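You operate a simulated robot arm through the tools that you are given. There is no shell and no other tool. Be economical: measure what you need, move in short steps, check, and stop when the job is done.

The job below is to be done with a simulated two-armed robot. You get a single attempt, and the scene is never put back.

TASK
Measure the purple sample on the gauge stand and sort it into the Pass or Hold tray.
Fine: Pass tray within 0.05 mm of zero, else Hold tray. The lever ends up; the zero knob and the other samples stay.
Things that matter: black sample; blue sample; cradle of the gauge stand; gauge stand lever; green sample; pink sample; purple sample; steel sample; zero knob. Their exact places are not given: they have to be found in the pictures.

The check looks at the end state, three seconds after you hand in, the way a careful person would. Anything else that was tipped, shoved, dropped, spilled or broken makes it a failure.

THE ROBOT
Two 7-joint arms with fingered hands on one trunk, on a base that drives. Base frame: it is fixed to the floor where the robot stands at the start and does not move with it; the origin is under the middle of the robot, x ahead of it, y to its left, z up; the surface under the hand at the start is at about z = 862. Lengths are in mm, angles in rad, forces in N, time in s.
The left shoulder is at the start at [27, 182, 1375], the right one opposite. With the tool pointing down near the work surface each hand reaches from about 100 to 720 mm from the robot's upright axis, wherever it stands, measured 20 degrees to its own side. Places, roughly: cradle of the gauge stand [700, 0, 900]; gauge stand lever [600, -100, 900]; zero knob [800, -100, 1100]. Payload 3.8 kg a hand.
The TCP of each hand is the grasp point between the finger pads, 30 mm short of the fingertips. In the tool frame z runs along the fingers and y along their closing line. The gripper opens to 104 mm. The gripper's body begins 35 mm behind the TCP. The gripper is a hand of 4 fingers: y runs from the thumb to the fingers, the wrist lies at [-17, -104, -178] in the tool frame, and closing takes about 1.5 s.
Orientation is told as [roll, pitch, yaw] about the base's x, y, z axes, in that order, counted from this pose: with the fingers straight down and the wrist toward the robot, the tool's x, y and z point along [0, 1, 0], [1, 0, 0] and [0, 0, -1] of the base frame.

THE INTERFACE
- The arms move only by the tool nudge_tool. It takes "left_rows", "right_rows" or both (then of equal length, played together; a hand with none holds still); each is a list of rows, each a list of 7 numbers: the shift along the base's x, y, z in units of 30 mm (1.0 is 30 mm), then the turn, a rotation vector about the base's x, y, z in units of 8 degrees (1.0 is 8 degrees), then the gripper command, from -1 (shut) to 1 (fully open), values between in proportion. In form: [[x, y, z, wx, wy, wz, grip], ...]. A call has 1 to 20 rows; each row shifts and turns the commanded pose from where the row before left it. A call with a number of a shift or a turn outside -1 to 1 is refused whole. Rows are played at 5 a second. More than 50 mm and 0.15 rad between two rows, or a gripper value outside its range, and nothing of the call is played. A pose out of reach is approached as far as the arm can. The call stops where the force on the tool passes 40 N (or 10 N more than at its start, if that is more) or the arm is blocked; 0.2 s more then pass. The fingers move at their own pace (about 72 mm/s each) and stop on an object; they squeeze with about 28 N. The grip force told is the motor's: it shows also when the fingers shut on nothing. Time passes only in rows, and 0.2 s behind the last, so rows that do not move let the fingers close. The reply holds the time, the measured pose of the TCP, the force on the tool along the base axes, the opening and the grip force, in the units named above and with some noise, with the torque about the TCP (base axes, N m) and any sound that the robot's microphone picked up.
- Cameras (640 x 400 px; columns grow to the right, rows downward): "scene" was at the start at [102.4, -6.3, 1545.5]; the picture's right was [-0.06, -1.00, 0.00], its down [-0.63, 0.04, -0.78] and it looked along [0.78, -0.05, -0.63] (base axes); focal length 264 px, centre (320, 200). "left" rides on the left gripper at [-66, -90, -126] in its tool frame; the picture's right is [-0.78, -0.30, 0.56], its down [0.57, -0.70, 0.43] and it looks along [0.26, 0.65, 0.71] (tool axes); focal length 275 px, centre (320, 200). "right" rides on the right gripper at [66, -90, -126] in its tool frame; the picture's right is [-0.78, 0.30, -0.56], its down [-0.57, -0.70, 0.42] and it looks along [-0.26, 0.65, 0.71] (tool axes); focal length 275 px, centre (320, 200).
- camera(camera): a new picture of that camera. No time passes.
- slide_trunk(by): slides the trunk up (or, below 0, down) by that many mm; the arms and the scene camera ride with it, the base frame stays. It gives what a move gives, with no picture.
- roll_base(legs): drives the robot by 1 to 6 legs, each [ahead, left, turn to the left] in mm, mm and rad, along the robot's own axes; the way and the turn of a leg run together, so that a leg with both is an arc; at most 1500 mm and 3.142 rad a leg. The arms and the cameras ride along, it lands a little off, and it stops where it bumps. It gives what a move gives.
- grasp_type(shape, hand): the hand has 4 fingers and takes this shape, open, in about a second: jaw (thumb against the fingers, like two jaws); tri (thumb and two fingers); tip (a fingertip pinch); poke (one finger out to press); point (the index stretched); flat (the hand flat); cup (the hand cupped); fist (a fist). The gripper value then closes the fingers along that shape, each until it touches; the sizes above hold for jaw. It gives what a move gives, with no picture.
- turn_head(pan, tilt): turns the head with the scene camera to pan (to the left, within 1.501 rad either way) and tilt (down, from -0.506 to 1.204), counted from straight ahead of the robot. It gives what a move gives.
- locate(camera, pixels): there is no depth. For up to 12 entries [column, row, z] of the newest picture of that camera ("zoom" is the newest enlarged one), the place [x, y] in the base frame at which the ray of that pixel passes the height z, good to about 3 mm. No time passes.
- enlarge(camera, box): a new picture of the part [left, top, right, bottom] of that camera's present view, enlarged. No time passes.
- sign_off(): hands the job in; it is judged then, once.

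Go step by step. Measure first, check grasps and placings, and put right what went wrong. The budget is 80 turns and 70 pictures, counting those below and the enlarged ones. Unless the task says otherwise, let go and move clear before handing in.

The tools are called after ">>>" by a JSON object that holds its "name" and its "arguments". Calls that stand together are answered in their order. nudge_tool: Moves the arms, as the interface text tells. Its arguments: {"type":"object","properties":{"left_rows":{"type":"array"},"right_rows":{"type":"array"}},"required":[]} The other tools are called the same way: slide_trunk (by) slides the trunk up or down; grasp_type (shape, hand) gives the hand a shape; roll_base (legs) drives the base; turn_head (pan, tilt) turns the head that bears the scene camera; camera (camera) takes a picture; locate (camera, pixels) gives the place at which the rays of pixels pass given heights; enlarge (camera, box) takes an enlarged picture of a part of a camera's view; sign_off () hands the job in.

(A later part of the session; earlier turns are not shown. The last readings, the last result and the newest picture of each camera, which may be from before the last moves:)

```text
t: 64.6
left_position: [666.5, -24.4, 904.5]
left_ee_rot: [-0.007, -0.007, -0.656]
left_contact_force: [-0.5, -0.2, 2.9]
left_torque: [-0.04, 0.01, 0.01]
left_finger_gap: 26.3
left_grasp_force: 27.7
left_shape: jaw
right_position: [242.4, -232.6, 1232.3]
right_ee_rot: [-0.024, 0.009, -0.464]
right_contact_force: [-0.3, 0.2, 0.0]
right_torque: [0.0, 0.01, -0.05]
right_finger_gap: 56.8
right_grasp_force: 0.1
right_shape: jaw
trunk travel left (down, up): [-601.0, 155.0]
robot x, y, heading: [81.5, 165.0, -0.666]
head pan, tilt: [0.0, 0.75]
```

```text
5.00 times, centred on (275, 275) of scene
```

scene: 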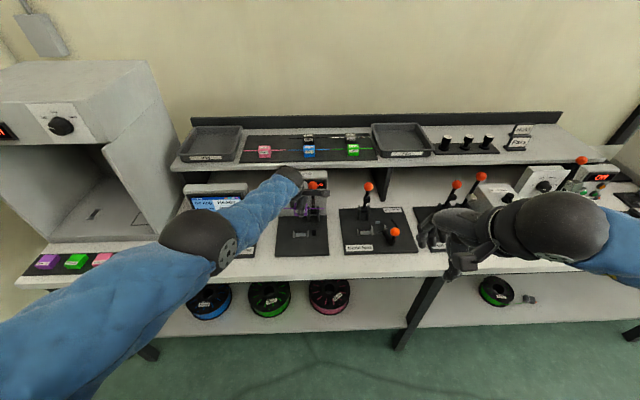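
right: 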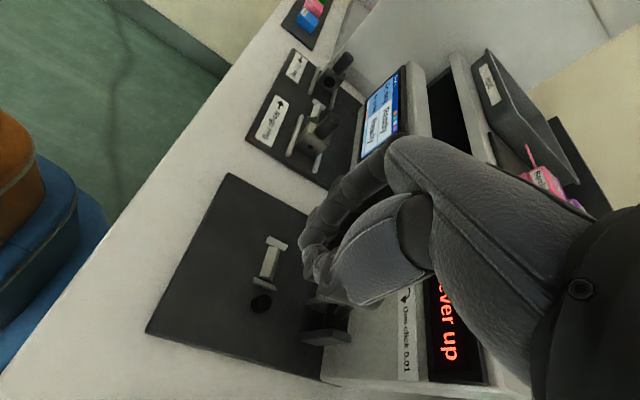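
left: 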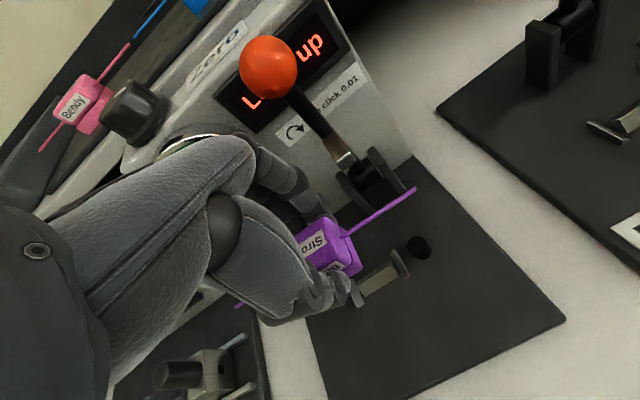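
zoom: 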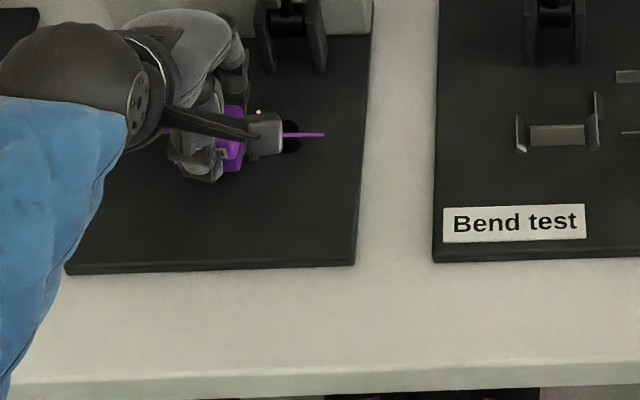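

The strand passes over the anvil at (290,135). I lower 2 mm more to seat the cube and check the force.

>>> {"name": "nudge_tool", "arguments": {"left_rows": [[0, 0, -0.07, 0, 0, 0, -1], [0, 0, 0, 0, 0, 0, -1]]}}

```text
t: 65.2
left_position: [666.3, -24.1, 904.2]
left_ee_rot: [-0.009, -0.011, -0.656]
left_contact_force: [-0.7, 1.1, 11.7]
left_torque: [-0.04, -0.05, 0.02]
left_finger_gap: 26.8
left_grasp_force: 27.9
left_shape: jaw
right_position: [242.5, -231.4, 1232.9]
right_ee_rot: [-0.022, 0.008, -0.465]
right_contact_force: [-0.5, 0.5, -0.4]
right_torque: [-0.01, -0.02, 0.0]
right_finger_gap: 56.8
right_grasp_force: 0.0
right_shape: jaw
trunk travel left (down, up): [-601.0, 155.0]
robot x, y, heading: [78.1, 165.6, -0.669]
head pan, tilt: [0.0, 0.75]
```

Seated firmly (11.7 N, little torque). I relax and open modestly, then lift straight up.

>>> {"name": "nudge_tool", "arguments": {"left_rows": [[0, 0, 0.06, 0, 0, 0, -0.8], [0, 0, 0, 0, 0, 0, -0.4], [0, 0, 0, 0, 0, 0, -0.15], [0, 0, 0, 0, 0, 0, -0.1], [0, 0, 0, 0, 0, 0, -0.1]]}}

>>> {"name": "enlarge", "arguments": {"camera": "left", "box": [280, 170, 450, 330]}}

```text
t: 66.4
left_position: [667.6, -24.6, 903.8]
left_ee_rot: [-0.009, -0.004, -0.655]
left_contact_force: [-0.3, -0.7, 0.5]
left_torque: [-0.01, 0.02, 0.01]
left_finger_gap: 46.3
left_grasp_force: 0.0
left_shape: jaw
right_position: [242.4, -232.4, 1231.9]
right_ee_rot: [-0.022, 0.008, -0.464]
right_contact_force: [0.8, 0.5, -0.5]
right_torque: [0.02, 0.0, 0.0]
right_finger_gap: 56.7
right_grasp_force: 0.1
right_shape: jaw
trunk travel left (down, up): [-601.0, 155.0]
robot x, y, heading: [78.3, 166.5, -0.669]
head pan, tilt: [0.0, 0.75]
```

```text
2.50 times, centred on (365, 250) of left
```

zoom: 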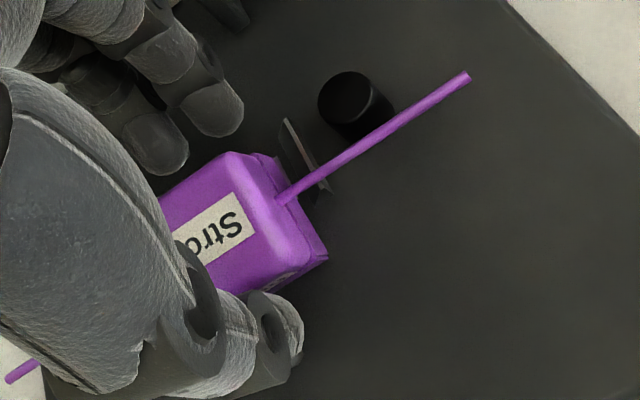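

On release the cube shifted in the view; I lift the hand clear to see how it lies.

>>> {"name": "nudge_tool", "arguments": {"left_rows": [[0, 0, 0.3, 0, 0, 0, -0.1], [0, 0, 0.7, 0, 0, 0, -0.1], [0, 0, 0.9, 0, 0, 0, -0.1], [0, 0, 0.9, 0, 0, 0, -0.1], [0.3, 0.5, 0.9, 0, 0, 0, -0.1], [0.5, 0.7, 0.9, 0, 0, 0, -0.1], [0.5, 0.7, 0.2, 0, 0, 0, -0.1], [0.5, 0.7, 0, 0, 0, 0, -0.1], [0.5, 0.7, 0, 0, 0, 0, -0.1]]}}

>>> {"name": "enlarge", "arguments": {"camera": "scene", "box": [225, 215, 325, 295]}}

```text
t: 68.4
left_position: [736.9, 77.2, 1047.1]
left_ee_rot: [-0.011, -0.007, -0.658]
left_contact_force: [-1.0, -0.8, 0.2]
left_torque: [0.02, 0.01, -0.01]
left_finger_gap: 46.6
left_grasp_force: 0.0
left_shape: jaw
right_position: [242.3, -231.0, 1234.3]
right_ee_rot: [-0.022, 0.007, -0.463]
right_contact_force: [-0.1, -0.1, 0.4]
right_torque: [-0.02, 0.0, 0.04]
right_finger_gap: 56.7
right_grasp_force: 0.1
right_shape: jaw
trunk travel left (down, up): [-601.0, 155.0]
robot x, y, heading: [79.3, 166.6, -0.667]
head pan, tilt: [0.0, 0.75]
```

```text
5.00 times, centred on (275, 255) of scene
```

zoom: 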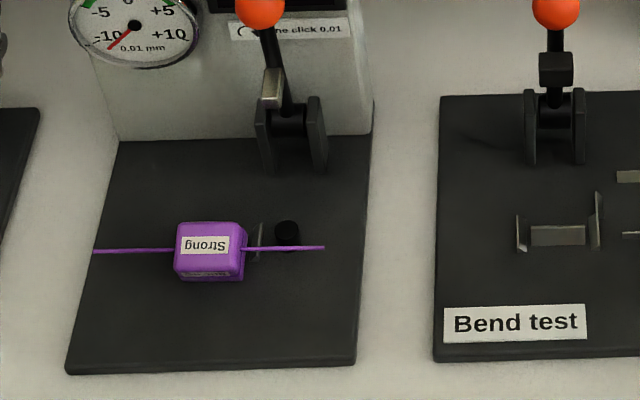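

>>> {"name": "locate", "arguments": {"camera": "zoom", "pixels": [[324, 247, 884], [243, 248, 884], [172, 250, 884], [94, 251, 884], [209, 244, 898], [209, 281, 868], [287, 228, 878], [287, 240, 878], [257, 240, 875], [557, 238, 872], [521, 238, 876], [596, 232, 876]]}}

```text
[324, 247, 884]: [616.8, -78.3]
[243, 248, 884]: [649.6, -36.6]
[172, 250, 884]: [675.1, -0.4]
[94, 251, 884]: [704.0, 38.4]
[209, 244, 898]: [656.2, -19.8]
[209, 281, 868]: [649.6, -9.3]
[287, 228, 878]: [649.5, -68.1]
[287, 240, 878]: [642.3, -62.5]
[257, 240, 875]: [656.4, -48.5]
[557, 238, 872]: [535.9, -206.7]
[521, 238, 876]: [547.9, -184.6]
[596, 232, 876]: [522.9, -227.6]
```

The cube stands upright but about 15 mm too far forward of the cradle (strand n≈533, anvil n≈551). I go back, regrasp it and correct.

>>> {"name": "nudge_tool", "arguments": {"left_rows": [[-0.66, -0.79, 0, 0, 0, 0, 0.08], [-0.66, -0.79, 0, 0, 0, 0, 0.08], [-0.66, -0.79, 0, 0, 0, 0, 0.08], [-0.67, -0.78, 0, 0, 0, 0, 0.08], [0, 0, -0.9, 0, 0, 0, 0.08], [0, 0, -0.9, 0, 0, 0, 0.08], [0, 0, -0.9, 0, 0, 0, 0.08], [0, 0, -0.7, 0, 0, 0, 0.08], [0, 0, 0, 0, 0, 0, 0.08]]}}

>>> {"name": "nudge_tool", "arguments": {"left_rows": [[0, 0, -0.5, 0, 0, 0, 0.08], [0, 0, -0.5, 0, 0, 0, 0.08], [0, 0, -0.15, 0, 0, 0, 0.08], [0, 0, 0, 0, 0, 0, 0.08]]}}

>>> {"name": "nudge_tool", "arguments": {"left_rows": [[0, 0, 0, 0, 0, 0, -0.2], [0, 0, 0, 0, 0, 0, -0.4], [0, 0, 0, 0, 0, 0, -0.7], [0, 0, 0, 0, 0, 0, -1], [0, 0, 0, 0, 0, 0, -1], [0, 0, 0, 0, 0, 0, -1]]}}

>>> {"name": "enlarge", "arguments": {"camera": "left", "box": [280, 170, 450, 330]}}

```text
t: 70.4
left_position: [657.3, -18.3, 946.0]
left_ee_rot: [-0.008, -0.008, -0.655]
left_contact_force: [-0.3, -0.5, -0.1]
left_torque: [0.02, -0.01, 0.03]
left_finger_gap: 55.5
left_grasp_force: 0.1
left_shape: jaw
right_position: [243.2, -231.4, 1233.1]
right_ee_rot: [-0.023, 0.008, -0.464]
right_contact_force: [1.2, 0.1, 0.2]
right_torque: [-0.02, 0.02, 0.04]
right_finger_gap: 56.7
right_grasp_force: 0.0
right_shape: jaw
trunk travel left (down, up): [-601.0, 155.0]
robot x, y, heading: [79.1, 165.8, -0.659]
head pan, tilt: [0.0, 0.75]
```

```text
t: 71.4
left_position: [656.4, -20.0, 912.0]
left_ee_rot: [-0.009, -0.007, -0.655]
left_contact_force: [0.4, 1.1, -0.1]
left_torque: [0.02, 0.01, 0.01]
left_finger_gap: 55.9
left_grasp_force: 0.0
left_shape: jaw
right_position: [242.9, -232.3, 1232.5]
right_ee_rot: [-0.024, 0.01, -0.464]
right_contact_force: [-0.2, 1.2, 0.3]
right_torque: [-0.02, 0.0, -0.01]
right_finger_gap: 56.8
right_grasp_force: 0.1
right_shape: jaw
trunk travel left (down, up): [-601.0, 155.0]
robot x, y, heading: [77.8, 165.0, -0.664]
head pan, tilt: [0.0, 0.75]
```

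```text
t: 72.8
left_position: [655.1, -19.0, 911.9]
left_ee_rot: [-0.009, -0.007, -0.656]
left_contact_force: [0.3, -0.7, 1.3]
left_torque: [-0.04, -0.01, -0.02]
left_finger_gap: 29.2
left_grasp_force: 28.6
left_shape: jaw
right_position: [242.8, -232.2, 1231.8]
right_ee_rot: [-0.023, 0.009, -0.464]
right_contact_force: [-0.8, 0.5, -0.7]
right_torque: [-0.01, -0.01, 0.0]
right_finger_gap: 56.8
right_grasp_force: 0.1
right_shape: jaw
trunk travel left (down, up): [-601.0, 155.0]
robot x, y, heading: [76.4, 165.1, -0.667]
head pan, tilt: [0.0, 0.75]
```

```text
2.50 times, centred on (365, 250) of left
```

zoom: 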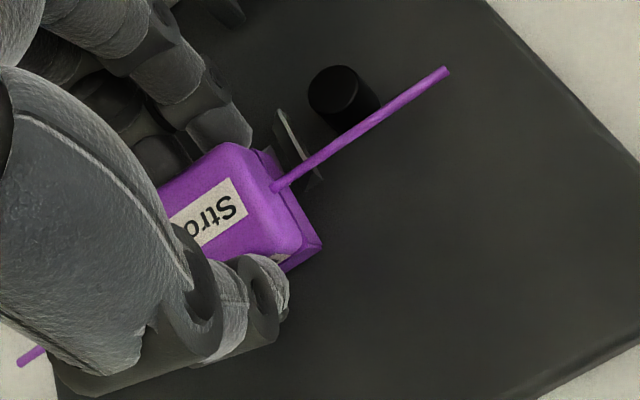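

The cube had tipped slightly forward off the narrow cradle block, so its centre was too far forward. I lift 12 mm, shift +16 mm toward the bench, and lower until contact.

>>> {"name": "nudge_tool", "arguments": {"left_rows": [[0, 0, 0.4, 0, 0, 0, -1], [0.21, -0.165, 0, 0, 0, 0, -1], [0.21, -0.165, 0, 0, 0, 0, -1], [0, 0, -0.2, 0, 0, 0, -1], [0, 0, 0, 0, 0, 0, -1]]}}

>>> {"name": "nudge_tool", "arguments": {"left_rows": [[0, 0, -0.12, 0, 0, 0, -1], [0, 0, 0, 0, 0, 0, -1]]}}

```text
t: 74.0
left_position: [670.3, -31.0, 917.0]
left_ee_rot: [-0.009, -0.007, -0.657]
left_contact_force: [-0.5, 0.2, -0.2]
left_torque: [0.01, -0.01, 0.03]
left_finger_gap: 29.4
left_grasp_force: 28.2
left_shape: jaw
right_position: [242.1, -231.9, 1232.5]
right_ee_rot: [-0.023, 0.01, -0.465]
right_contact_force: [-0.5, -0.5, 0.3]
right_torque: [-0.04, 0.02, 0.0]
right_finger_gap: 57.0
right_grasp_force: 0.1
right_shape: jaw
trunk travel left (down, up): [-601.0, 155.0]
robot x, y, heading: [78.3, 166.7, -0.666]
head pan, tilt: [0.0, 0.75]
```

```text
t: 74.6
left_position: [669.8, -30.0, 914.0]
left_ee_rot: [-0.008, -0.007, -0.657]
left_contact_force: [0.7, 0.1, -0.8]
left_torque: [0.0, 0.0, 0.03]
left_finger_gap: 29.3
left_grasp_force: 28.3
left_shape: jaw
right_position: [242.9, -231.3, 1231.5]
right_ee_rot: [-0.022, 0.009, -0.465]
right_contact_force: [-0.5, 0.7, -0.1]
right_torque: [0.0, -0.02, -0.01]
right_finger_gap: 56.8
right_grasp_force: 0.1
right_shape: jaw
trunk travel left (down, up): [-601.0, 155.0]
robot x, y, heading: [77.7, 164.5, -0.67]
head pan, tilt: [0.0, 0.75]
```

>>> {"name": "nudge_tool", "arguments": {"left_rows": [[0, 0, -0.1, 0, 0, 0, -1], [0, 0, 0, 0, 0, 0, -1]]}}

>>> {"name": "nudge_tool", "arguments": {"left_rows": [[0, 0, -0.08, 0, 0, 0, -1], [0, 0, 0, 0, 0, 0, -1]]}}

>>> {"name": "enlarge", "arguments": {"camera": "left", "box": [280, 170, 450, 330]}}

```text
t: 75.2
left_position: [668.8, -29.1, 909.7]
left_ee_rot: [-0.008, -0.008, -0.656]
left_contact_force: [0.8, 0.5, 0.6]
left_torque: [0.01, 0.03, 0.01]
left_finger_gap: 29.5
left_grasp_force: 27.7
left_shape: jaw
right_position: [243.0, -230.6, 1232.5]
right_ee_rot: [-0.023, 0.008, -0.463]
right_contact_force: [-0.1, 0.0, -0.2]
right_torque: [-0.01, 0.01, 0.0]
right_finger_gap: 56.7
right_grasp_force: 0.0
right_shape: jaw
trunk travel left (down, up): [-601.0, 155.0]
robot x, y, heading: [78.7, 165.4, -0.668]
head pan, tilt: [0.0, 0.75]
```

```text
t: 75.8
left_position: [668.7, -31.0, 908.9]
left_ee_rot: [-0.008, -0.009, -0.658]
left_contact_force: [-0.5, 1.0, 8.0]
left_torque: [0.08, 0.08, -0.04]
left_finger_gap: 30.2
left_grasp_force: 28.7
left_shape: jaw
right_position: [242.3, -231.3, 1231.9]
right_ee_rot: [-0.024, 0.008, -0.464]
right_contact_force: [0.7, -0.3, -0.8]
right_torque: [-0.01, -0.01, 0.0]
right_finger_gap: 56.7
right_grasp_force: 0.1
right_shape: jaw
trunk travel left (down, up): [-601.0, 155.0]
robot x, y, heading: [78.3, 167.6, -0.669]
head pan, tilt: [0.0, 0.75]
```

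```text
2.50 times, centred on (365, 250) of left
```

zoom: 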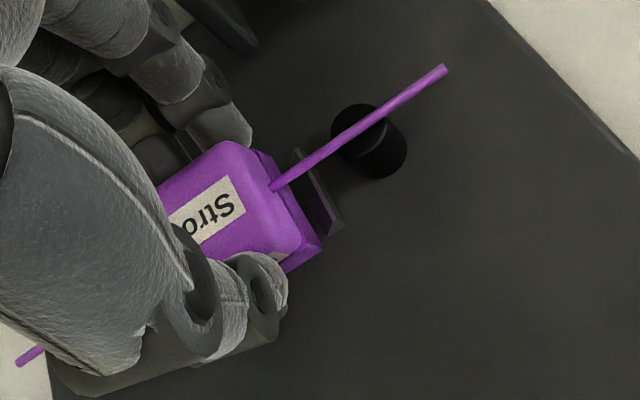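

The strand now runs right over the anvil centre (360,126). I release gently and lift away, then look.

>>> {"name": "nudge_tool", "arguments": {"left_rows": [[0, 0, 0, 0, 0, 0, -0.6], [0, 0, 0, 0, 0, 0, -0.3], [0, 0, 0, 0, 0, 0, -0.1], [0, 0, 0, 0, 0, 0, -0.05], [0, 0, 0.3, 0, 0, 0, -0.05], [0, 0, 0.7, 0, 0, 0, -0.05], [0, 0, 0.9, 0, 0, 0, -0.05], [0, 0, 0.9, 0, 0, 0, -0.05], [0.3, 0.5, 0.9, 0, 0, 0, -0.05], [0.5, 0.7, 0.9, 0, 0, 0, -0.05], [0.5, 0.7, 0.2, 0, 0, 0, -0.05], [0.5, 0.7, 0, 0, 0, 0, -0.05], [0.5, 0.7, 0, 0, 0, 0, -0.05], [0.5, 0.7, 0, 0, 0, 0, -0.05]]}}

>>> {"name": "enlarge", "arguments": {"camera": "scene", "box": [225, 215, 325, 295]}}

```text
t: 78.8
left_position: [751.7, 90.9, 1052.0]
left_ee_rot: [-0.011, -0.008, -0.658]
left_contact_force: [-0.1, -0.2, 0.0]
left_torque: [0.03, -0.02, -0.04]
left_finger_gap: 49.0
left_grasp_force: 0.0
left_shape: jaw
right_position: [243.7, -231.6, 1232.7]
right_ee_rot: [-0.022, 0.009, -0.464]
right_contact_force: [0.1, -0.9, -0.3]
right_torque: [-0.02, 0.0, 0.03]
right_finger_gap: 56.8
right_grasp_force: 0.1
right_shape: jaw
trunk travel left (down, up): [-601.0, 155.0]
robot x, y, heading: [75.3, 166.4, -0.664]
head pan, tilt: [0.0, 0.75]
```

```text
5.00 times, centred on (275, 255) of scene
```

zoom: 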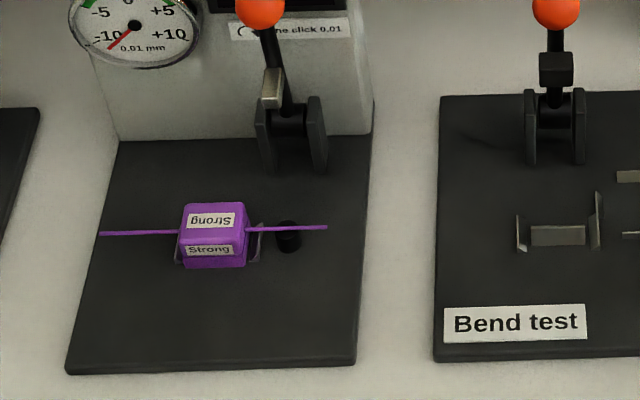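

The cube now sits upright in the cradle with its strand over the anvil (289,229). I measure the ball and gauge face for pulling the lever down.

>>> {"name": "locate", "arguments": {"camera": "zoom", "pixels": [[180, 140, 866], [345, 133, 866], [260, 8, 1031], [271, 88, 960], [290, 125, 930], [318, 170, 866], [268, 172, 866], [327, 227, 884], [213, 232, 884], [100, 233, 884]]}}

>>> {"name": "nudge_tool", "arguments": {"left_rows": [[0, 0, 0.95, 0, 0, 0, 0], [0, 0, 0.95, 0, 0, 0, 0], [0, 0, 0.95, 0, 0, 0, 0], [0, 0, 0.95, 0, 0, 0, 0], [-0.75, -0.245, 0.95, 0, 0, 0, 0], [-0.75, -0.245, 0.95, 0, 0, 0, 0], [-0.75, -0.245, 0.95, 0, 0, 0, 0], [-0.75, -0.245, 0.95, 0, 0, 0, 0], [-0.75, -0.245, 0.95, 0, 0, 0, 0], [-0.75, -0.245, 0.95, 0, 0, 0, 0], [-0.75, -0.245, 0.95, 0, 0, 0, 0], [-0.75, -0.245, 0.95, 0, 0, 0, 0], [-0.75, -0.245, 0.95, 0, 0, 0, 0], [0, 0, 0, 0, 0, 0, 0]]}}

```text
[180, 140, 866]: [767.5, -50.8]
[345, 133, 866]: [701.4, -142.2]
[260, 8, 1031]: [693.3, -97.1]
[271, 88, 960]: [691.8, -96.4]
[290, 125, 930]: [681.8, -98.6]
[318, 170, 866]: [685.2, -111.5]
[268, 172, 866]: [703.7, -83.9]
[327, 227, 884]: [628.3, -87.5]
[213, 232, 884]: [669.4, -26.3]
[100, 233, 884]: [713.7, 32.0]
```

```text
t: 81.8
left_position: [550.8, 23.8, 1423.2]
left_ee_rot: [-0.009, -0.005, -0.655]
left_contact_force: [0.5, -0.2, -0.3]
left_torque: [0.0, 0.02, 0.01]
left_finger_gap: 51.5
left_grasp_force: 0.0
left_shape: jaw
right_position: [244.5, -232.5, 1231.7]
right_ee_rot: [-0.023, 0.011, -0.465]
right_contact_force: [1.0, 0.7, 0.2]
right_torque: [-0.01, -0.03, 0.0]
right_finger_gap: 56.8
right_grasp_force: 0.1
right_shape: jaw
trunk travel left (down, up): [-601.0, 155.0]
robot x, y, heading: [80.0, 163.7, -0.661]
head pan, tilt: [0.0, 0.75]
```

Gauge face is at n≈637 and the ball at n≈608, t≈351, z≈1031. I reposition the base so the right hand can reach the ball from its own side, and lower the trunk to nominal.

>>> {"name": "roll_base", "arguments": {"legs": [[0, 122, 0], [98, 0, 0]]}}

>>> {"name": "slide_trunk", "arguments": {"by": -76}}

```text
t: 83.8
left_position: [704.8, 58.4, 1422.6]
left_ee_rot: [-0.007, -0.006, -0.657]
left_contact_force: [0.1, 0.2, 0.1]
left_torque: [0.0, 0.01, -0.01]
left_finger_gap: 51.6
left_grasp_force: 0.1
left_shape: jaw
right_position: [397.6, -197.9, 1232.6]
right_ee_rot: [-0.024, 0.012, -0.464]
right_contact_force: [0.4, 0.0, -0.4]
right_torque: [0.0, 0.01, 0.0]
right_finger_gap: 56.6
right_grasp_force: 0.0
right_shape: jaw
trunk travel left (down, up): [-601.0, 155.0]
robot x, y, heading: [228.5, 200.5, -0.668]
head pan, tilt: [0.0, 0.75]
```

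```text
t: 85.0
left_position: [704.4, 58.6, 1347.2]
left_ee_rot: [-0.008, -0.007, -0.659]
left_contact_force: [0.1, 0.1, 0.2]
left_torque: [-0.01, -0.01, -0.01]
left_finger_gap: 51.4
left_grasp_force: 0.0
left_shape: jaw
right_position: [397.1, -199.4, 1156.7]
right_ee_rot: [-0.023, 0.008, -0.464]
right_contact_force: [0.6, 0.0, -0.1]
right_torque: [0.0, -0.02, -0.01]
right_finger_gap: 56.9
right_grasp_force: 0.0
right_shape: jaw
trunk travel left (down, up): [-525.0, 231.0]
robot x, y, heading: [234.5, 202.9, -0.665]
head pan, tilt: [0.0, 0.75]
```

>>> {"name": "nudge_tool", "arguments": {"right_rows": [[0.813, 0.287, 0, 0, 0, 0.75, 0.2], [0.813, 0.287, 0, 0, 0, 0.75, 0.2], [0.813, 0.287, 0, 0, 0, 0.75, 0.2], [0.813, 0.287, 0, 0, 0, 0.75, 0.2], [0.813, 0.287, 0, 0, 0, 0.75, 0.2], [0.813, 0.287, 0, 0, 0, 0.75, 0.2], [0.813, 0.287, 0, 0, 0, 0.75, 0.2], [0.813, 0.287, 0, 0, 0, 0.75, 0.2], [0.813, 0.287, 0, 0, 0, 0.75, 0.2], [0.813, 0.287, 0, 0, 0, 0.75, 0.2], [0.813, 0.287, 0, 0, 0, 0.75, 0.2], [0.813, 0.287, 0, 0, 0, 0.75, 0.2], [0, 0, 0, 0, 0, 0, 0.2]]}}

```text
t: 87.8
left_position: [705.5, 58.2, 1347.0]
left_ee_rot: [-0.008, -0.009, -0.657]
left_contact_force: [0.4, 0.2, 0.3]
left_torque: [0.02, 0.03, 0.02]
left_finger_gap: 51.5
left_grasp_force: 0.1
left_shape: jaw
right_position: [599.9, -127.6, 1157.0]
right_ee_rot: [-0.021, 0.011, 0.41]
right_contact_force: [-0.6, -0.7, -0.1]
right_torque: [0.02, -0.03, -0.02]
right_finger_gap: 62.0
right_grasp_force: 0.0
right_shape: jaw
right hand out of reach, approached as far as the arm can: row 9, 10, 11, 12
trunk travel left (down, up): [-525.0, 231.0]
robot x, y, heading: [232.7, 201.1, -0.669]
head pan, tilt: [0.0, 0.75]
```

The yaw limit eases when the hand is lower relative to the shoulder, so I raise the trunk 170 mm and lower the arm.

>>> {"name": "slide_trunk", "arguments": {"by": 170}}

>>> {"name": "nudge_tool", "arguments": {"right_rows": [[0, 0, -0.9, 0, 0, 0, 0.2], [0, 0, -0.9, 0, 0, 0, 0.2], [0, 0, -0.9, 0, 0, 0, 0.2], [0, 0, -0.9, 0, 0, 0, 0.2], [0, 0, -0.9, 0, 0, 0, 0.2], [0.6, 0.1, -0.9, 0, 0, 0.3, 0.2], [0.6, 0.2, 0, 0, 0, 0.5, 0.2], [0.6, 0.2, 0, 0, 0, 0.5, 0.2], [0.6, 0.2, 0, 0, 0, 0.5, 0.2], [0.6, 0.2, 0, 0, 0, 0.5, 0.2], [0, 0, 0, 0, 0, 0, 0.2]]}}

```text
t: 89.7
left_position: [704.9, 59.0, 1517.2]
left_ee_rot: [-0.008, -0.005, -0.658]
left_contact_force: [0.1, 0.5, -0.8]
left_torque: [0.0, -0.02, 0.0]
left_finger_gap: 51.7
left_grasp_force: 0.0
left_shape: jaw
right_position: [599.2, -127.2, 1325.2]
right_ee_rot: [-0.023, 0.01, 0.407]
right_contact_force: [0.2, -0.6, 0.2]
right_torque: [-0.02, 0.01, 0.0]
right_finger_gap: 62.0
right_grasp_force: 0.0
right_shape: jaw
trunk travel left (down, up): [-695.0, 61.0]
robot x, y, heading: [235.7, 199.2, -0.661]
head pan, tilt: [0.0, 0.75]
```

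```text
t: 92.1
left_position: [705.8, 58.7, 1517.4]
left_ee_rot: [-0.01, -0.008, -0.658]
left_contact_force: [0.7, -0.3, -0.6]
left_torque: [0.01, -0.01, 0.01]
left_finger_gap: 51.5
left_grasp_force: 0.0
left_shape: jaw
right_position: [581.9, -121.8, 1177.0]
right_ee_rot: [-0.025, 0.008, 0.504]
right_contact_force: [-0.3, -0.8, 0.9]
right_torque: [0.01, -0.01, -0.02]
right_finger_gap: 62.4
right_grasp_force: 0.0
right_shape: jaw
right hand out of reach, approached as far as the arm can: row 6, 7, 8, 9, 10
trunk travel left (down, up): [-695.0, 61.0]
robot x, y, heading: [232.8, 203.3, -0.667]
head pan, tilt: [0.0, 0.75]
```

The limit is wrist deviation, so I turn the base about 0.6 rad left and reposition so the same hand direction needs less wrist bend.

>>> {"name": "roll_base", "arguments": {"legs": [[33, -122, 0], [0, 0, 0.6]]}}

>>> {"name": "nudge_tool", "arguments": {"right_rows": [[0, 0, 1, 0, 0, 0, 0.2], [0, 0, 1, 0, 0, 0, 0.2], [0, 0, 1, 0, 0, 0, 0.2], [0, 0, 1, 0, 0, 0, 0.2], [0, 0, 0, 0, 0, 0, 0.2]]}}

>>> {"name": "slide_trunk", "arguments": {"by": -140}}

```text
t: 95.0
left_position: [652.7, 240.6, 1517.5]
left_ee_rot: [-0.008, -0.007, -0.045]
left_contact_force: [-0.4, -0.2, 0.6]
left_torque: [0.02, 0.0, -0.03]
left_finger_gap: 51.5
left_grasp_force: 0.1
left_shape: jaw
right_position: [656.2, 21.4, 1177.1]
right_ee_rot: [-0.025, 0.011, 1.113]
right_contact_force: [-0.3, 0.3, 0.2]
right_torque: [0.0, 0.03, -0.01]
right_finger_gap: 62.2
right_grasp_force: 0.1
right_shape: jaw
trunk travel left (down, up): [-695.0, 61.0]
robot x, y, heading: [184.9, 83.0, -0.051]
head pan, tilt: [0.0, 0.75]
```

```text
t: 96.2
left_position: [653.9, 241.6, 1515.7]
left_ee_rot: [-0.009, -0.007, -0.045]
left_contact_force: [-0.4, -0.2, 0.5]
left_torque: [0.01, 0.01, 0.02]
left_finger_gap: 51.7
left_grasp_force: 0.0
left_shape: jaw
right_position: [655.9, 23.1, 1206.9]
right_ee_rot: [-0.026, 0.009, 1.11]
right_contact_force: [0.0, -0.6, -0.2]
right_torque: [0.01, 0.0, -0.01]
right_finger_gap: 62.3
right_grasp_force: 0.0
right_shape: jaw
right hand out of reach, approached as far as the arm can: row 2, 3, 4
trunk travel left (down, up): [-695.0, 61.0]
robot x, y, heading: [184.6, 85.9, -0.054]
head pan, tilt: [0.0, 0.75]
```

```text
t: 97.9
left_position: [653.1, 241.5, 1378.2]
left_ee_rot: [-0.008, -0.007, -0.045]
left_contact_force: [0.1, 0.9, 0.1]
left_torque: [-0.02, 0.0, -0.02]
left_finger_gap: 51.6
left_grasp_force: 0.0
left_shape: jaw
right_position: [654.6, 21.9, 1068.0]
right_ee_rot: [-0.027, 0.008, 1.113]
right_contact_force: [-0.4, 0.1, -0.3]
right_torque: [-0.01, 0.03, 0.01]
right_finger_gap: 62.5
right_grasp_force: 0.1
right_shape: jaw
trunk travel left (down, up): [-555.0, 201.0]
robot x, y, heading: [185.5, 83.6, -0.05]
head pan, tilt: [0.0, 0.75]
```

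>>> {"name": "nudge_tool", "arguments": {"right_rows": [[0, -0.3, 0.5, 0, 0, -0.7, 0.2], [0, -0.3, 0.6, 0, 0, -0.7, 0.2], [0, -0.3, 0.6, 0, 0, 0, 0.2], [0, -0.3, 0.7, 0, 0, 0, 0.2], [0.3, -0.7, 0, 0, 0, 0, 0.2], [0.3, -0.7, 0, 0, 0, 0, 0.2], [0.3, -0.7, 0, 0, 0, 0, 0.2], [0.3, -0.6, 0, 0, 0, 0, 0.2], [0, 0, 0, 0, 0, 0, 0.2]]}}

```text
t: 99.9
left_position: [654.4, 241.2, 1377.1]
left_ee_rot: [-0.01, -0.008, -0.045]
left_contact_force: [0.3, 0.3, 0.0]
left_torque: [-0.03, -0.02, 0.01]
left_finger_gap: 51.8
left_grasp_force: 0.1
left_shape: jaw
right_position: [677.5, -67.0, 1141.4]
right_ee_rot: [-0.025, 0.011, 0.917]
right_contact_force: [-0.3, 0.5, -0.2]
right_torque: [0.02, -0.03, -0.01]
right_finger_gap: 62.4
right_grasp_force: 0.0
right_shape: jaw
right hand out of reach, approached as far as the arm can: row 7, 8
trunk travel left (down, up): [-555.0, 201.0]
robot x, y, heading: [184.9, 85.3, -0.053]
head pan, tilt: [0.0, 0.75]
```

>>> {"name": "nudge_tool", "arguments": {"right_rows": [[0, 0, -0.3, 0, 0, -0.8, 0.2], [0.2, -0.4, 0, 0, 0, -0.3, 0.2], [0.2, -0.5, 0, 0, 0, 0, 0.2], [0, 0, 0, 0, 0, 0, 0.2]]}}

```text
t: 100.9
left_position: [653.4, 240.9, 1378.0]
left_ee_rot: [-0.007, -0.006, -0.047]
left_contact_force: [-1.2, 1.3, -0.3]
left_torque: [0.04, 0.02, -0.01]
left_finger_gap: 51.6
left_grasp_force: 0.1
left_shape: jaw
right_position: [689.9, -94.1, 1130.6]
right_ee_rot: [-0.027, 0.01, 0.764]
right_contact_force: [1.2, 0.1, -0.2]
right_torque: [0.04, -0.02, 0.0]
right_finger_gap: 62.5
right_grasp_force: 0.0
right_shape: jaw
trunk travel left (down, up): [-555.0, 201.0]
robot x, y, heading: [183.2, 85.3, -0.048]
head pan, tilt: [0.0, 0.75]
```

Over the ball (n≈601, t≈352). I descend 97 mm and close.

>>> {"name": "nudge_tool", "arguments": {"right_rows": [[0, 0, -0.6, 0, 0, 0, 0.2], [0, 0, -0.7, 0, 0, 0, 0.2], [0, 0, -0.7, 0, 0, 0, 0.2], [0, 0, -0.7, 0, 0, 0, 0.2], [0, 0, -0.5, 0, 0, 0, 0.2], [0, 0, 0, 0, 0, 0, 0.2]]}}

>>> {"name": "nudge_tool", "arguments": {"right_rows": [[0, 0, 0, 0, 0, 0, -0.2], [0, 0, 0, 0, 0, 0, -0.5], [0, 0, 0, 0, 0, 0, -1], [0, 0, 0, 0, 0, 0, -1], [0, 0, 0, 0, 0, 0, -1], [0, 0, 0, 0, 0, 0, -1]]}}

```text
t: 102.0
left_position: [651.1, 241.0, 1378.2]
left_ee_rot: [-0.009, -0.007, -0.046]
left_contact_force: [0.5, 0.2, -0.3]
left_torque: [0.05, 0.03, 0.02]
left_finger_gap: 51.7
left_grasp_force: 0.0
left_shape: jaw
right_position: [699.3, -85.8, 1067.1]
right_ee_rot: [-0.038, -0.034, 0.772]
right_contact_force: [-3.9, 1.5, 18.4]
right_torque: [-0.12, -0.73, 0.0]
right_finger_gap: 62.4
right_grasp_force: 0.0
right_shape: jaw
trunk travel left (down, up): [-555.0, 201.0]
robot x, y, heading: [179.5, 89.4, -0.056]
head pan, tilt: [0.0, 0.75]
stopped in row 5 (right hand): the force on the tool passed its limit at 47 N (the readings are from after the stop); the commanded pose is now the measured one
```

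```text
t: 103.4
left_position: [651.0, 242.1, 1378.7]
left_ee_rot: [-0.01, -0.01, -0.045]
left_contact_force: [-0.6, 0.3, -0.3]
left_torque: [0.01, -0.03, -0.01]
left_finger_gap: 51.7
left_grasp_force: 0.0
left_shape: jaw
right_position: [699.2, -86.6, 1066.6]
right_ee_rot: [-0.041, -0.033, 0.768]
right_contact_force: [-1.9, 4.9, 28.3]
right_torque: [0.06, -1.0, 0.2]
right_finger_gap: 19.6
right_grasp_force: 28.0
right_shape: jaw
trunk travel left (down, up): [-555.0, 201.0]
robot x, y, heading: [187.5, 84.8, -0.051]
head pan, tilt: [0.0, 0.75]
```

Contact came 33 mm early. I turn the head toward the gauge and look.

>>> {"name": "turn_head", "arguments": {"pan": -0.35, "tilt": 0.8}}

>>> {"name": "enlarge", "arguments": {"camera": "scene", "box": [220, 120, 420, 280]}}

```text
t: 104.2
left_position: [650.6, 242.6, 1379.2]
left_ee_rot: [-0.011, -0.008, -0.046]
left_contact_force: [0.1, 1.3, -0.4]
left_torque: [-0.01, -0.02, 0.01]
left_finger_gap: 51.7
left_grasp_force: 0.0
left_shape: jaw
right_position: [698.5, -87.0, 1067.0]
right_ee_rot: [-0.04, -0.032, 0.77]
right_contact_force: [-1.0, 4.9, 29.0]
right_torque: [0.03, -0.96, 0.23]
right_finger_gap: 19.6
right_grasp_force: 28.0
right_shape: jaw
trunk travel left (down, up): [-555.0, 201.0]
robot x, y, heading: [185.5, 88.4, -0.057]
head pan, tilt: [-0.351, 0.799]
```

```text
2.50 times, centred on (320, 200) of scene
```

zoom: 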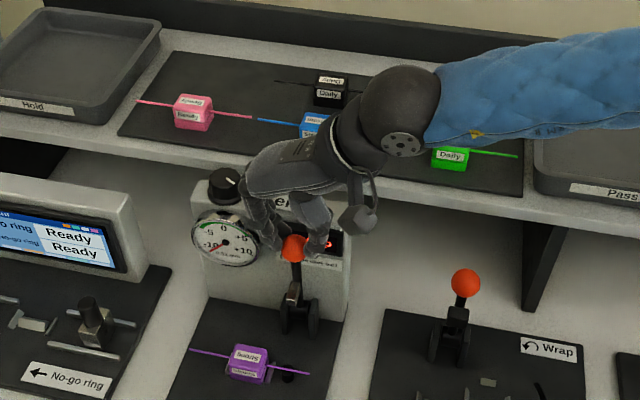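

The closed fingertips are behind/on top of the ball (292,247), against the gauge. The sample is still seated. I ease up and pull the lever toward the robot.

>>> {"name": "nudge_tool", "arguments": {"right_rows": [[0, 0, 0.1, 0, 0, 0, -1], [-0.42, 0.33, 0, 0, 0, 0, -1], [-0.42, 0.33, 0, 0, 0, 0, -1], [-0.42, 0.33, -0.15, 0, 0, 0, -1], [-0.42, 0.33, -0.25, 0, 0, 0, -1], [0, 0, 0, 0, 0, 0, -1]]}}

```text
t: 105.6
left_position: [655.3, 239.9, 1377.7]
left_ee_rot: [-0.008, -0.005, -0.045]
left_contact_force: [-0.3, 0.1, -0.5]
left_torque: [0.01, 0.0, -0.03]
left_finger_gap: 51.7
left_grasp_force: 0.1
left_shape: jaw
right_position: [649.1, -49.4, 1050.1]
right_ee_rot: [-0.033, -0.02, 0.768]
right_contact_force: [0.5, -0.6, 0.1]
right_torque: [0.04, 0.01, -0.01]
right_finger_gap: 11.0
right_grasp_force: 27.8
right_shape: jaw
trunk travel left (down, up): [-555.0, 201.0]
robot x, y, heading: [185.2, 85.4, -0.049]
head pan, tilt: [-0.351, 0.799]
```

Gap 11 mm with 28 N matches the earlier ball grip, so the lever is coming along. I continue down the arc.

>>> {"name": "nudge_tool", "arguments": {"right_rows": [[-0.394, 0.309, -0.35, 0, 0, 0, -1], [-0.338, 0.265, -0.43, 0, 0, 0, -1], [-0.275, 0.216, -0.5, 0, 0, 0, -1], [-0.205, 0.16, -0.553, 0, 0, 0, -1], [0, 0, 0, 0, 0, 0, -1]]}}

```text
t: 106.8
left_position: [653.4, 240.2, 1377.2]
left_ee_rot: [-0.008, -0.008, -0.045]
left_contact_force: [0.6, -0.2, -0.6]
left_torque: [0.0, 0.03, 0.01]
left_finger_gap: 51.4
left_grasp_force: 0.0
left_shape: jaw
right_position: [612.1, -21.0, 997.6]
right_ee_rot: [-0.035, -0.022, 0.767]
right_contact_force: [0.1, -0.7, -0.1]
right_torque: [0.02, 0.04, 0.0]
right_finger_gap: 11.4
right_grasp_force: 27.6
right_shape: jaw
trunk travel left (down, up): [-555.0, 201.0]
robot x, y, heading: [183.1, 87.4, -0.052]
head pan, tilt: [-0.351, 0.799]
```

>>> {"name": "enlarge", "arguments": {"camera": "scene", "box": [240, 170, 380, 280]}}

```text
3.64 times, centred on (310, 225) of scene
```

zoom: 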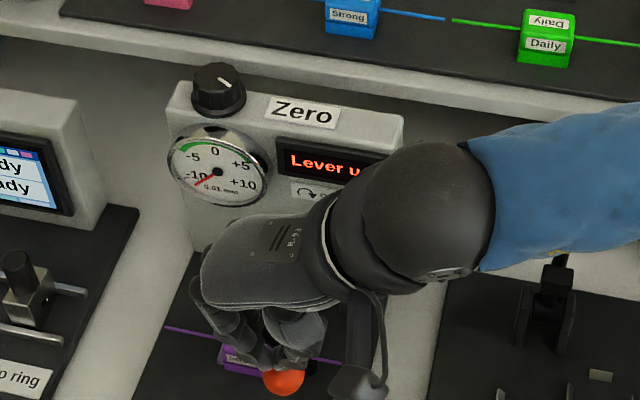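

>>> {"name": "locate", "arguments": {"camera": "zoom", "pixels": [[283, 382, 913], [283, 382, 940], [283, 382, 970], [283, 382, 990]]}}

```text
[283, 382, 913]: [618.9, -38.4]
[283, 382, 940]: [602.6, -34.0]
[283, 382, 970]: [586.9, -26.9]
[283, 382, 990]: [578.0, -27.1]
```

The ball is now just under the fingertips, lever nearly down (z≈948). I press straight down with the closed fingers.

>>> {"name": "nudge_tool", "arguments": {"right_rows": [[-0.08, -0.13, -0.4, 0, 0, 0, -1], [-0.08, -0.13, -0.4, 0, 0, 0, -1], [0, 0, -0.3, 0, 0, 0, -1], [0, 0, -0.2, 0, 0, 0, -1], [0, 0, 0, 0, 0, 0, -1]]}}

```text
t: 108.0
left_position: [653.1, 240.5, 1377.1]
left_ee_rot: [-0.009, -0.006, -0.046]
left_contact_force: [0.4, 1.1, -0.3]
left_torque: [0.03, -0.01, 0.02]
left_finger_gap: 51.6
left_grasp_force: 0.0
left_shape: jaw
right_position: [608.1, -28.2, 958.3]
right_ee_rot: [-0.034, -0.021, 0.767]
right_contact_force: [0.0, -0.3, 0.3]
right_torque: [-0.04, -0.02, 0.0]
right_finger_gap: 10.9
right_grasp_force: 27.8
right_shape: jaw
trunk travel left (down, up): [-555.0, 201.0]
robot x, y, heading: [188.8, 88.0, -0.056]
head pan, tilt: [-0.351, 0.799]
```

>>> {"name": "nudge_tool", "arguments": {"right_rows": [[0, 0, -0.2, 0, 0, 0, -1], [0, 0, -0.15, 0, 0, 0, -1], [0, 0, 0, 0, 0, 0, -1]]}}

```text
t: 109.0
left_position: [652.3, 239.9, 1377.8]
left_ee_rot: [-0.008, -0.006, -0.047]
left_contact_force: [0.6, 0.3, -0.3]
left_torque: [0.0, 0.03, -0.02]
left_finger_gap: 51.7
left_grasp_force: 0.0
left_shape: jaw
right_position: [609.1, -27.5, 955.6]
right_ee_rot: [-0.034, -0.038, 0.77]
right_contact_force: [-8.7, -5.9, 19.4]
right_torque: [-0.35, 0.57, -0.03]
right_finger_gap: 12.6
right_grasp_force: 27.9
right_shape: jaw
trunk travel left (down, up): [-555.0, 201.0]
robot x, y, heading: [182.1, 88.4, -0.052]
head pan, tilt: [-0.351, 0.799]
stopped in row 3 (right hand): the force on the tool passed its limit at 40 N (the readings are from after the stop); the commanded pose is now the measured one
```

Pressed onto the stop at 40 N. I read the gauge.

>>> {"name": "enlarge", "arguments": {"camera": "scene", "box": [255, 190, 345, 246]}}

```text
7.11 times, centred on (300, 218) of scene
```

zoom: 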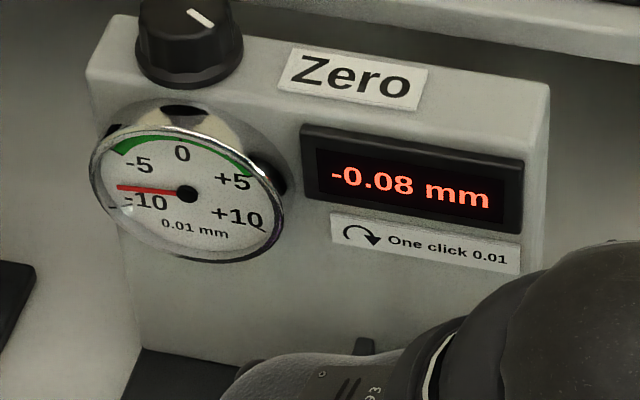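

Reading is −0.08 mm, so the sample goes to Hold. Now I raise the lever again: lift off, open, come down around the ball and grip it as before.

>>> {"name": "nudge_tool", "arguments": {"right_rows": [[0, 0, 0.5, 0, 0, 0, -1], [0, 0, 0.8, 0, 0, 0, -0.5], [-0.2, -0.03, 0.3, 0, 0, 0, 0.2], [-0.2, -0.03, 0, 0.2, 0.2, 0, 0.2], [0, 0, 0, 0, 0, 0, 0.2], [0, 0, 0, 0, 0, 0, 0.2]]}}

```text
t: 110.4
left_position: [653.8, 240.9, 1376.4]
left_ee_rot: [-0.009, -0.009, -0.045]
left_contact_force: [0.0, 0.6, -0.1]
left_torque: [0.02, 0.03, -0.01]
left_finger_gap: 51.9
left_grasp_force: 0.0
left_shape: jaw
right_position: [599.8, -30.4, 1000.7]
right_ee_rot: [0.004, -0.032, 0.769]
right_contact_force: [-0.6, -0.3, 0.6]
right_torque: [-0.02, 0.02, 0.01]
right_finger_gap: 62.0
right_grasp_force: 0.0
right_shape: jaw
trunk travel left (down, up): [-555.0, 201.0]
robot x, y, heading: [184.7, 86.4, -0.056]
head pan, tilt: [-0.351, 0.799]
```

>>> {"name": "nudge_tool", "arguments": {"right_rows": [[-0.1, 0.03, -0.8, 0, 0, 0, 0.2], [0, 0, -0.8, 0, 0, 0, 0.2], [0, 0, -0.8, 0, 0, 0, 0.2], [0, 0, -0.42, 0, 0, 0, 0.2], [0, 0, 0, 0, 0, 0, 0.2]]}}

>>> {"name": "nudge_tool", "arguments": {"right_rows": [[0, 0, 0, 0, 0, 0, -0.2], [0, 0, 0, 0, 0, 0, -0.6], [0, 0, 0, 0, 0, 0, -1], [0, 0, 0, 0, 0, 0, -1], [0, 0, 0, 0, 0, 0, -1], [0, 0, 0, 0, 0, 0, -1]]}}

>>> {"name": "nudge_tool", "arguments": {"right_rows": [[0, 0, 0.2, 0, 0, 0, -1], [0, 0, 0.3, 0, 0, 0, -1], [0, 0, 0.3, 0, 0, 0, -1]]}}

```text
t: 111.6
left_position: [654.7, 241.9, 1376.3]
left_ee_rot: [-0.008, -0.007, -0.047]
left_contact_force: [0.2, -0.3, -0.1]
left_torque: [-0.03, -0.02, 0.02]
left_finger_gap: 51.5
left_grasp_force: 0.1
left_shape: jaw
right_position: [597.6, -27.1, 916.9]
right_ee_rot: [0.002, -0.031, 0.768]
right_contact_force: [0.2, 0.2, 0.2]
right_torque: [-0.02, 0.01, 0.03]
right_finger_gap: 61.9
right_grasp_force: 0.0
right_shape: jaw
trunk travel left (down, up): [-555.0, 201.0]
robot x, y, heading: [186.7, 82.3, -0.052]
head pan, tilt: [-0.351, 0.799]
```

```text
t: 113.0
left_position: [652.5, 240.3, 1377.4]
left_ee_rot: [-0.009, -0.007, -0.045]
left_contact_force: [0.1, 0.1, -0.4]
left_torque: [0.01, 0.02, -0.02]
left_finger_gap: 51.6
left_grasp_force: 0.0
left_shape: jaw
right_position: [596.1, -27.3, 914.7]
right_ee_rot: [0.003, -0.032, 0.767]
right_contact_force: [-4.0, -1.8, -2.8]
right_torque: [-0.01, 0.01, 0.08]
right_finger_gap: 12.3
right_grasp_force: 27.9
right_shape: jaw
trunk travel left (down, up): [-555.0, 201.0]
robot x, y, heading: [184.4, 84.0, -0.054]
head pan, tilt: [-0.351, 0.799]
```

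```text
t: 113.8
left_position: [654.1, 239.6, 1377.3]
left_ee_rot: [-0.009, -0.007, -0.044]
left_contact_force: [1.2, 0.1, 0.1]
left_torque: [-0.02, -0.02, 0.01]
left_finger_gap: 51.6
left_grasp_force: 0.1
left_shape: jaw
right_position: [597.3, -28.0, 940.5]
right_ee_rot: [0.002, -0.034, 0.769]
right_contact_force: [-3.6, -3.3, -3.6]
right_torque: [0.05, 0.15, 0.07]
right_finger_gap: 11.4
right_grasp_force: 28.0
right_shape: jaw
trunk travel left (down, up): [-555.0, 201.0]
robot x, y, heading: [186.2, 84.0, -0.053]
head pan, tilt: [-0.351, 0.799]
5 turns are left
```

Only a few turns remain, so I batch. The ball is gripped (force pattern as before): raise the lever along the arc, release, lift off and retract.

>>> {"name": "nudge_tool", "arguments": {"right_rows": [[0.073, -0.058, 0.603, 0, 0, 0, -1], [0.157, -0.123, 0.577, 0, 0, 0, -1], [0.233, -0.183, 0.533, 0, 0, 0, -1], [0.302, -0.237, 0.473, 0, 0, 0, -1], [0.362, -0.284, 0.4, 0, 0, 0, -1], [0.41, -0.2, 0.28, 0, 0, 0, -1], [0.41, -0.22, 0.17, 0, 0, 0, -1], [0, 0, 0, 0, 0, 0, -1], [0, 0, 0, 0, 0, 0, -0.4], [0, 0, 0, 0, 0, 0, 0.1], [0, 0, 0, 0, 0, 0, 0.1], [0, 0, 0, 0, 0, 0, 0.1], [0, 0, 0.9, 0, 0, 0, 0.1], [0, 0, 0.9, 0, 0, 0, 0.1], [0, 0, 0.9, 0, 0, 0, 0.1], [-0.4, 0.3, 0.9, 0, 0, -0.5, 0.1], [-0.95, -0.1, 0.3, 0, 0, -1, 0.1], [-0.95, -0.1, 0, 0, 0, -1, 0.1], [-0.95, -0.1, 0, 0, 0, -1, 0.1], [-0.95, -0.1, 0, 0, 0, -1, 0.1]]}}

```text
t: 118.0
left_position: [653.3, 240.0, 1378.6]
left_ee_rot: [-0.01, -0.007, -0.047]
left_contact_force: [0.1, -0.6, -0.2]
left_torque: [-0.01, 0.01, 0.01]
left_finger_gap: 51.5
left_grasp_force: 0.0
left_shape: jaw
right_position: [529.9, -70.8, 1147.6]
right_ee_rot: [0.002, -0.034, 0.138]
right_contact_force: [0.2, -0.7, 0.3]
right_torque: [0.01, 0.01, 0.02]
right_finger_gap: 56.6
right_grasp_force: 0.1
right_shape: jaw
trunk travel left (down, up): [-555.0, 201.0]
robot x, y, heading: [186.6, 83.7, -0.05]
head pan, tilt: [-0.351, 0.799]
4 turns are left
```

Lever released upright and right hand clear. I return the base to the earlier sample-handling position and bring the left hand to hover above the sample.

>>> {"name": "roll_base", "arguments": {"legs": [[0, 0, -0.615], [-135, -3, 0]]}}

>>> {"name": "slide_trunk", "arguments": {"by": 46}}

>>> {"name": "nudge_tool", "arguments": {"left_rows": [[0.277, -0.119, -0.983, 0, 0, 0, 0], [0.277, -0.119, -0.983, 0, 0, 0, 0], [0.277, -0.119, -0.983, 0, 0, 0, 0], [0.277, -0.119, -0.983, 0, 0, 0, 0], [0.277, -0.119, -0.983, 0, 0, 0, 0], [0.277, -0.119, -0.983, 0, 0, 0, 0], [0.277, -0.119, -0.983, 0, 0, 0, 0], [0.277, -0.119, -0.983, 0, 0, 0, 0], [0.277, -0.119, -0.983, 0, 0, 0, 0], [0.277, -0.119, -0.983, 0, 0, 0, 0], [0.277, -0.119, -0.983, 0, 0, 0, 0], [0.277, -0.119, -0.983, 0, 0, 0, 0], [0.277, -0.119, -0.983, 0, 0, 0, 0], [0.277, -0.119, -0.983, 0, 0, 0, 0], [0, 0, 0, 0, 0, 0, 0]]}}

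>>> {"name": "turn_head", "arguments": {"pan": 0, "tilt": 0.75}}

```text
t: 121.0
left_position: [548.0, 20.1, 1377.8]
left_ee_rot: [-0.008, -0.006, -0.671]
left_contact_force: [0.0, -0.2, 0.1]
left_torque: [0.0, -0.02, 0.01]
left_finger_gap: 51.6
left_grasp_force: 0.0
left_shape: jaw
right_position: [264.7, -161.0, 1148.2]
right_ee_rot: [0.003, -0.03, -0.485]
right_contact_force: [0.0, 0.2, 0.5]
right_torque: [-0.02, -0.03, -0.01]
right_finger_gap: 56.8
right_grasp_force: 0.0
right_shape: jaw
trunk travel left (down, up): [-555.0, 201.0]
robot x, y, heading: [72.9, 166.9, -0.678]
head pan, tilt: [-0.351, 0.799]
```

```text
t: 121.9
left_position: [549.3, 18.3, 1422.4]
left_ee_rot: [-0.01, -0.006, -0.672]
left_contact_force: [0.7, -0.1, -0.2]
left_torque: [0.02, 0.01, 0.02]
left_finger_gap: 51.5
left_grasp_force: 0.0
left_shape: jaw
right_position: [266.0, -162.6, 1192.5]
right_ee_rot: [0.005, -0.03, -0.485]
right_contact_force: [-0.4, 0.5, -0.5]
right_torque: [0.0, -0.01, -0.02]
right_finger_gap: 56.8
right_grasp_force: 0.0
right_shape: jaw
trunk travel left (down, up): [-601.0, 155.0]
robot x, y, heading: [79.3, 171.9, -0.681]
head pan, tilt: [-0.351, 0.799]
```

```text
t: 125.1
left_position: [663.5, -31.0, 1009.0]
left_ee_rot: [-0.007, -0.005, -0.673]
left_contact_force: [-0.8, 0.2, -0.2]
left_torque: [0.0, -0.01, 0.02]
left_finger_gap: 51.5
left_grasp_force: 0.0
left_shape: jaw
right_position: [264.9, -161.3, 1192.8]
right_ee_rot: [0.004, -0.031, -0.485]
right_contact_force: [0.9, 0.1, 0.1]
right_torque: [-0.01, 0.03, -0.03]
right_finger_gap: 56.9
right_grasp_force: 0.1
right_shape: jaw
trunk travel left (down, up): [-601.0, 155.0]
robot x, y, heading: [76.5, 167.8, -0.678]
head pan, tilt: [-0.351, 0.799]
```

```text
t: 125.9
left_position: [664.0, -29.6, 1010.1]
left_ee_rot: [-0.01, -0.006, -0.671]
left_contact_force: [0.5, 0.3, -0.8]
left_torque: [0.02, 0.02, 0.01]
left_finger_gap: 51.7
left_grasp_force: 0.0
left_shape: jaw
right_position: [264.6, -161.3, 1193.4]
right_ee_rot: [0.004, -0.032, -0.484]
right_contact_force: [0.4, 0.3, -0.5]
right_torque: [0.01, 0.0, -0.01]
right_finger_gap: 56.6
right_grasp_force: 0.1
right_shape: jaw
trunk travel left (down, up): [-601.0, 155.0]
robot x, y, heading: [74.1, 167.7, -0.683]
head pan, tilt: [0.0, 0.75]
3 turns are left
```

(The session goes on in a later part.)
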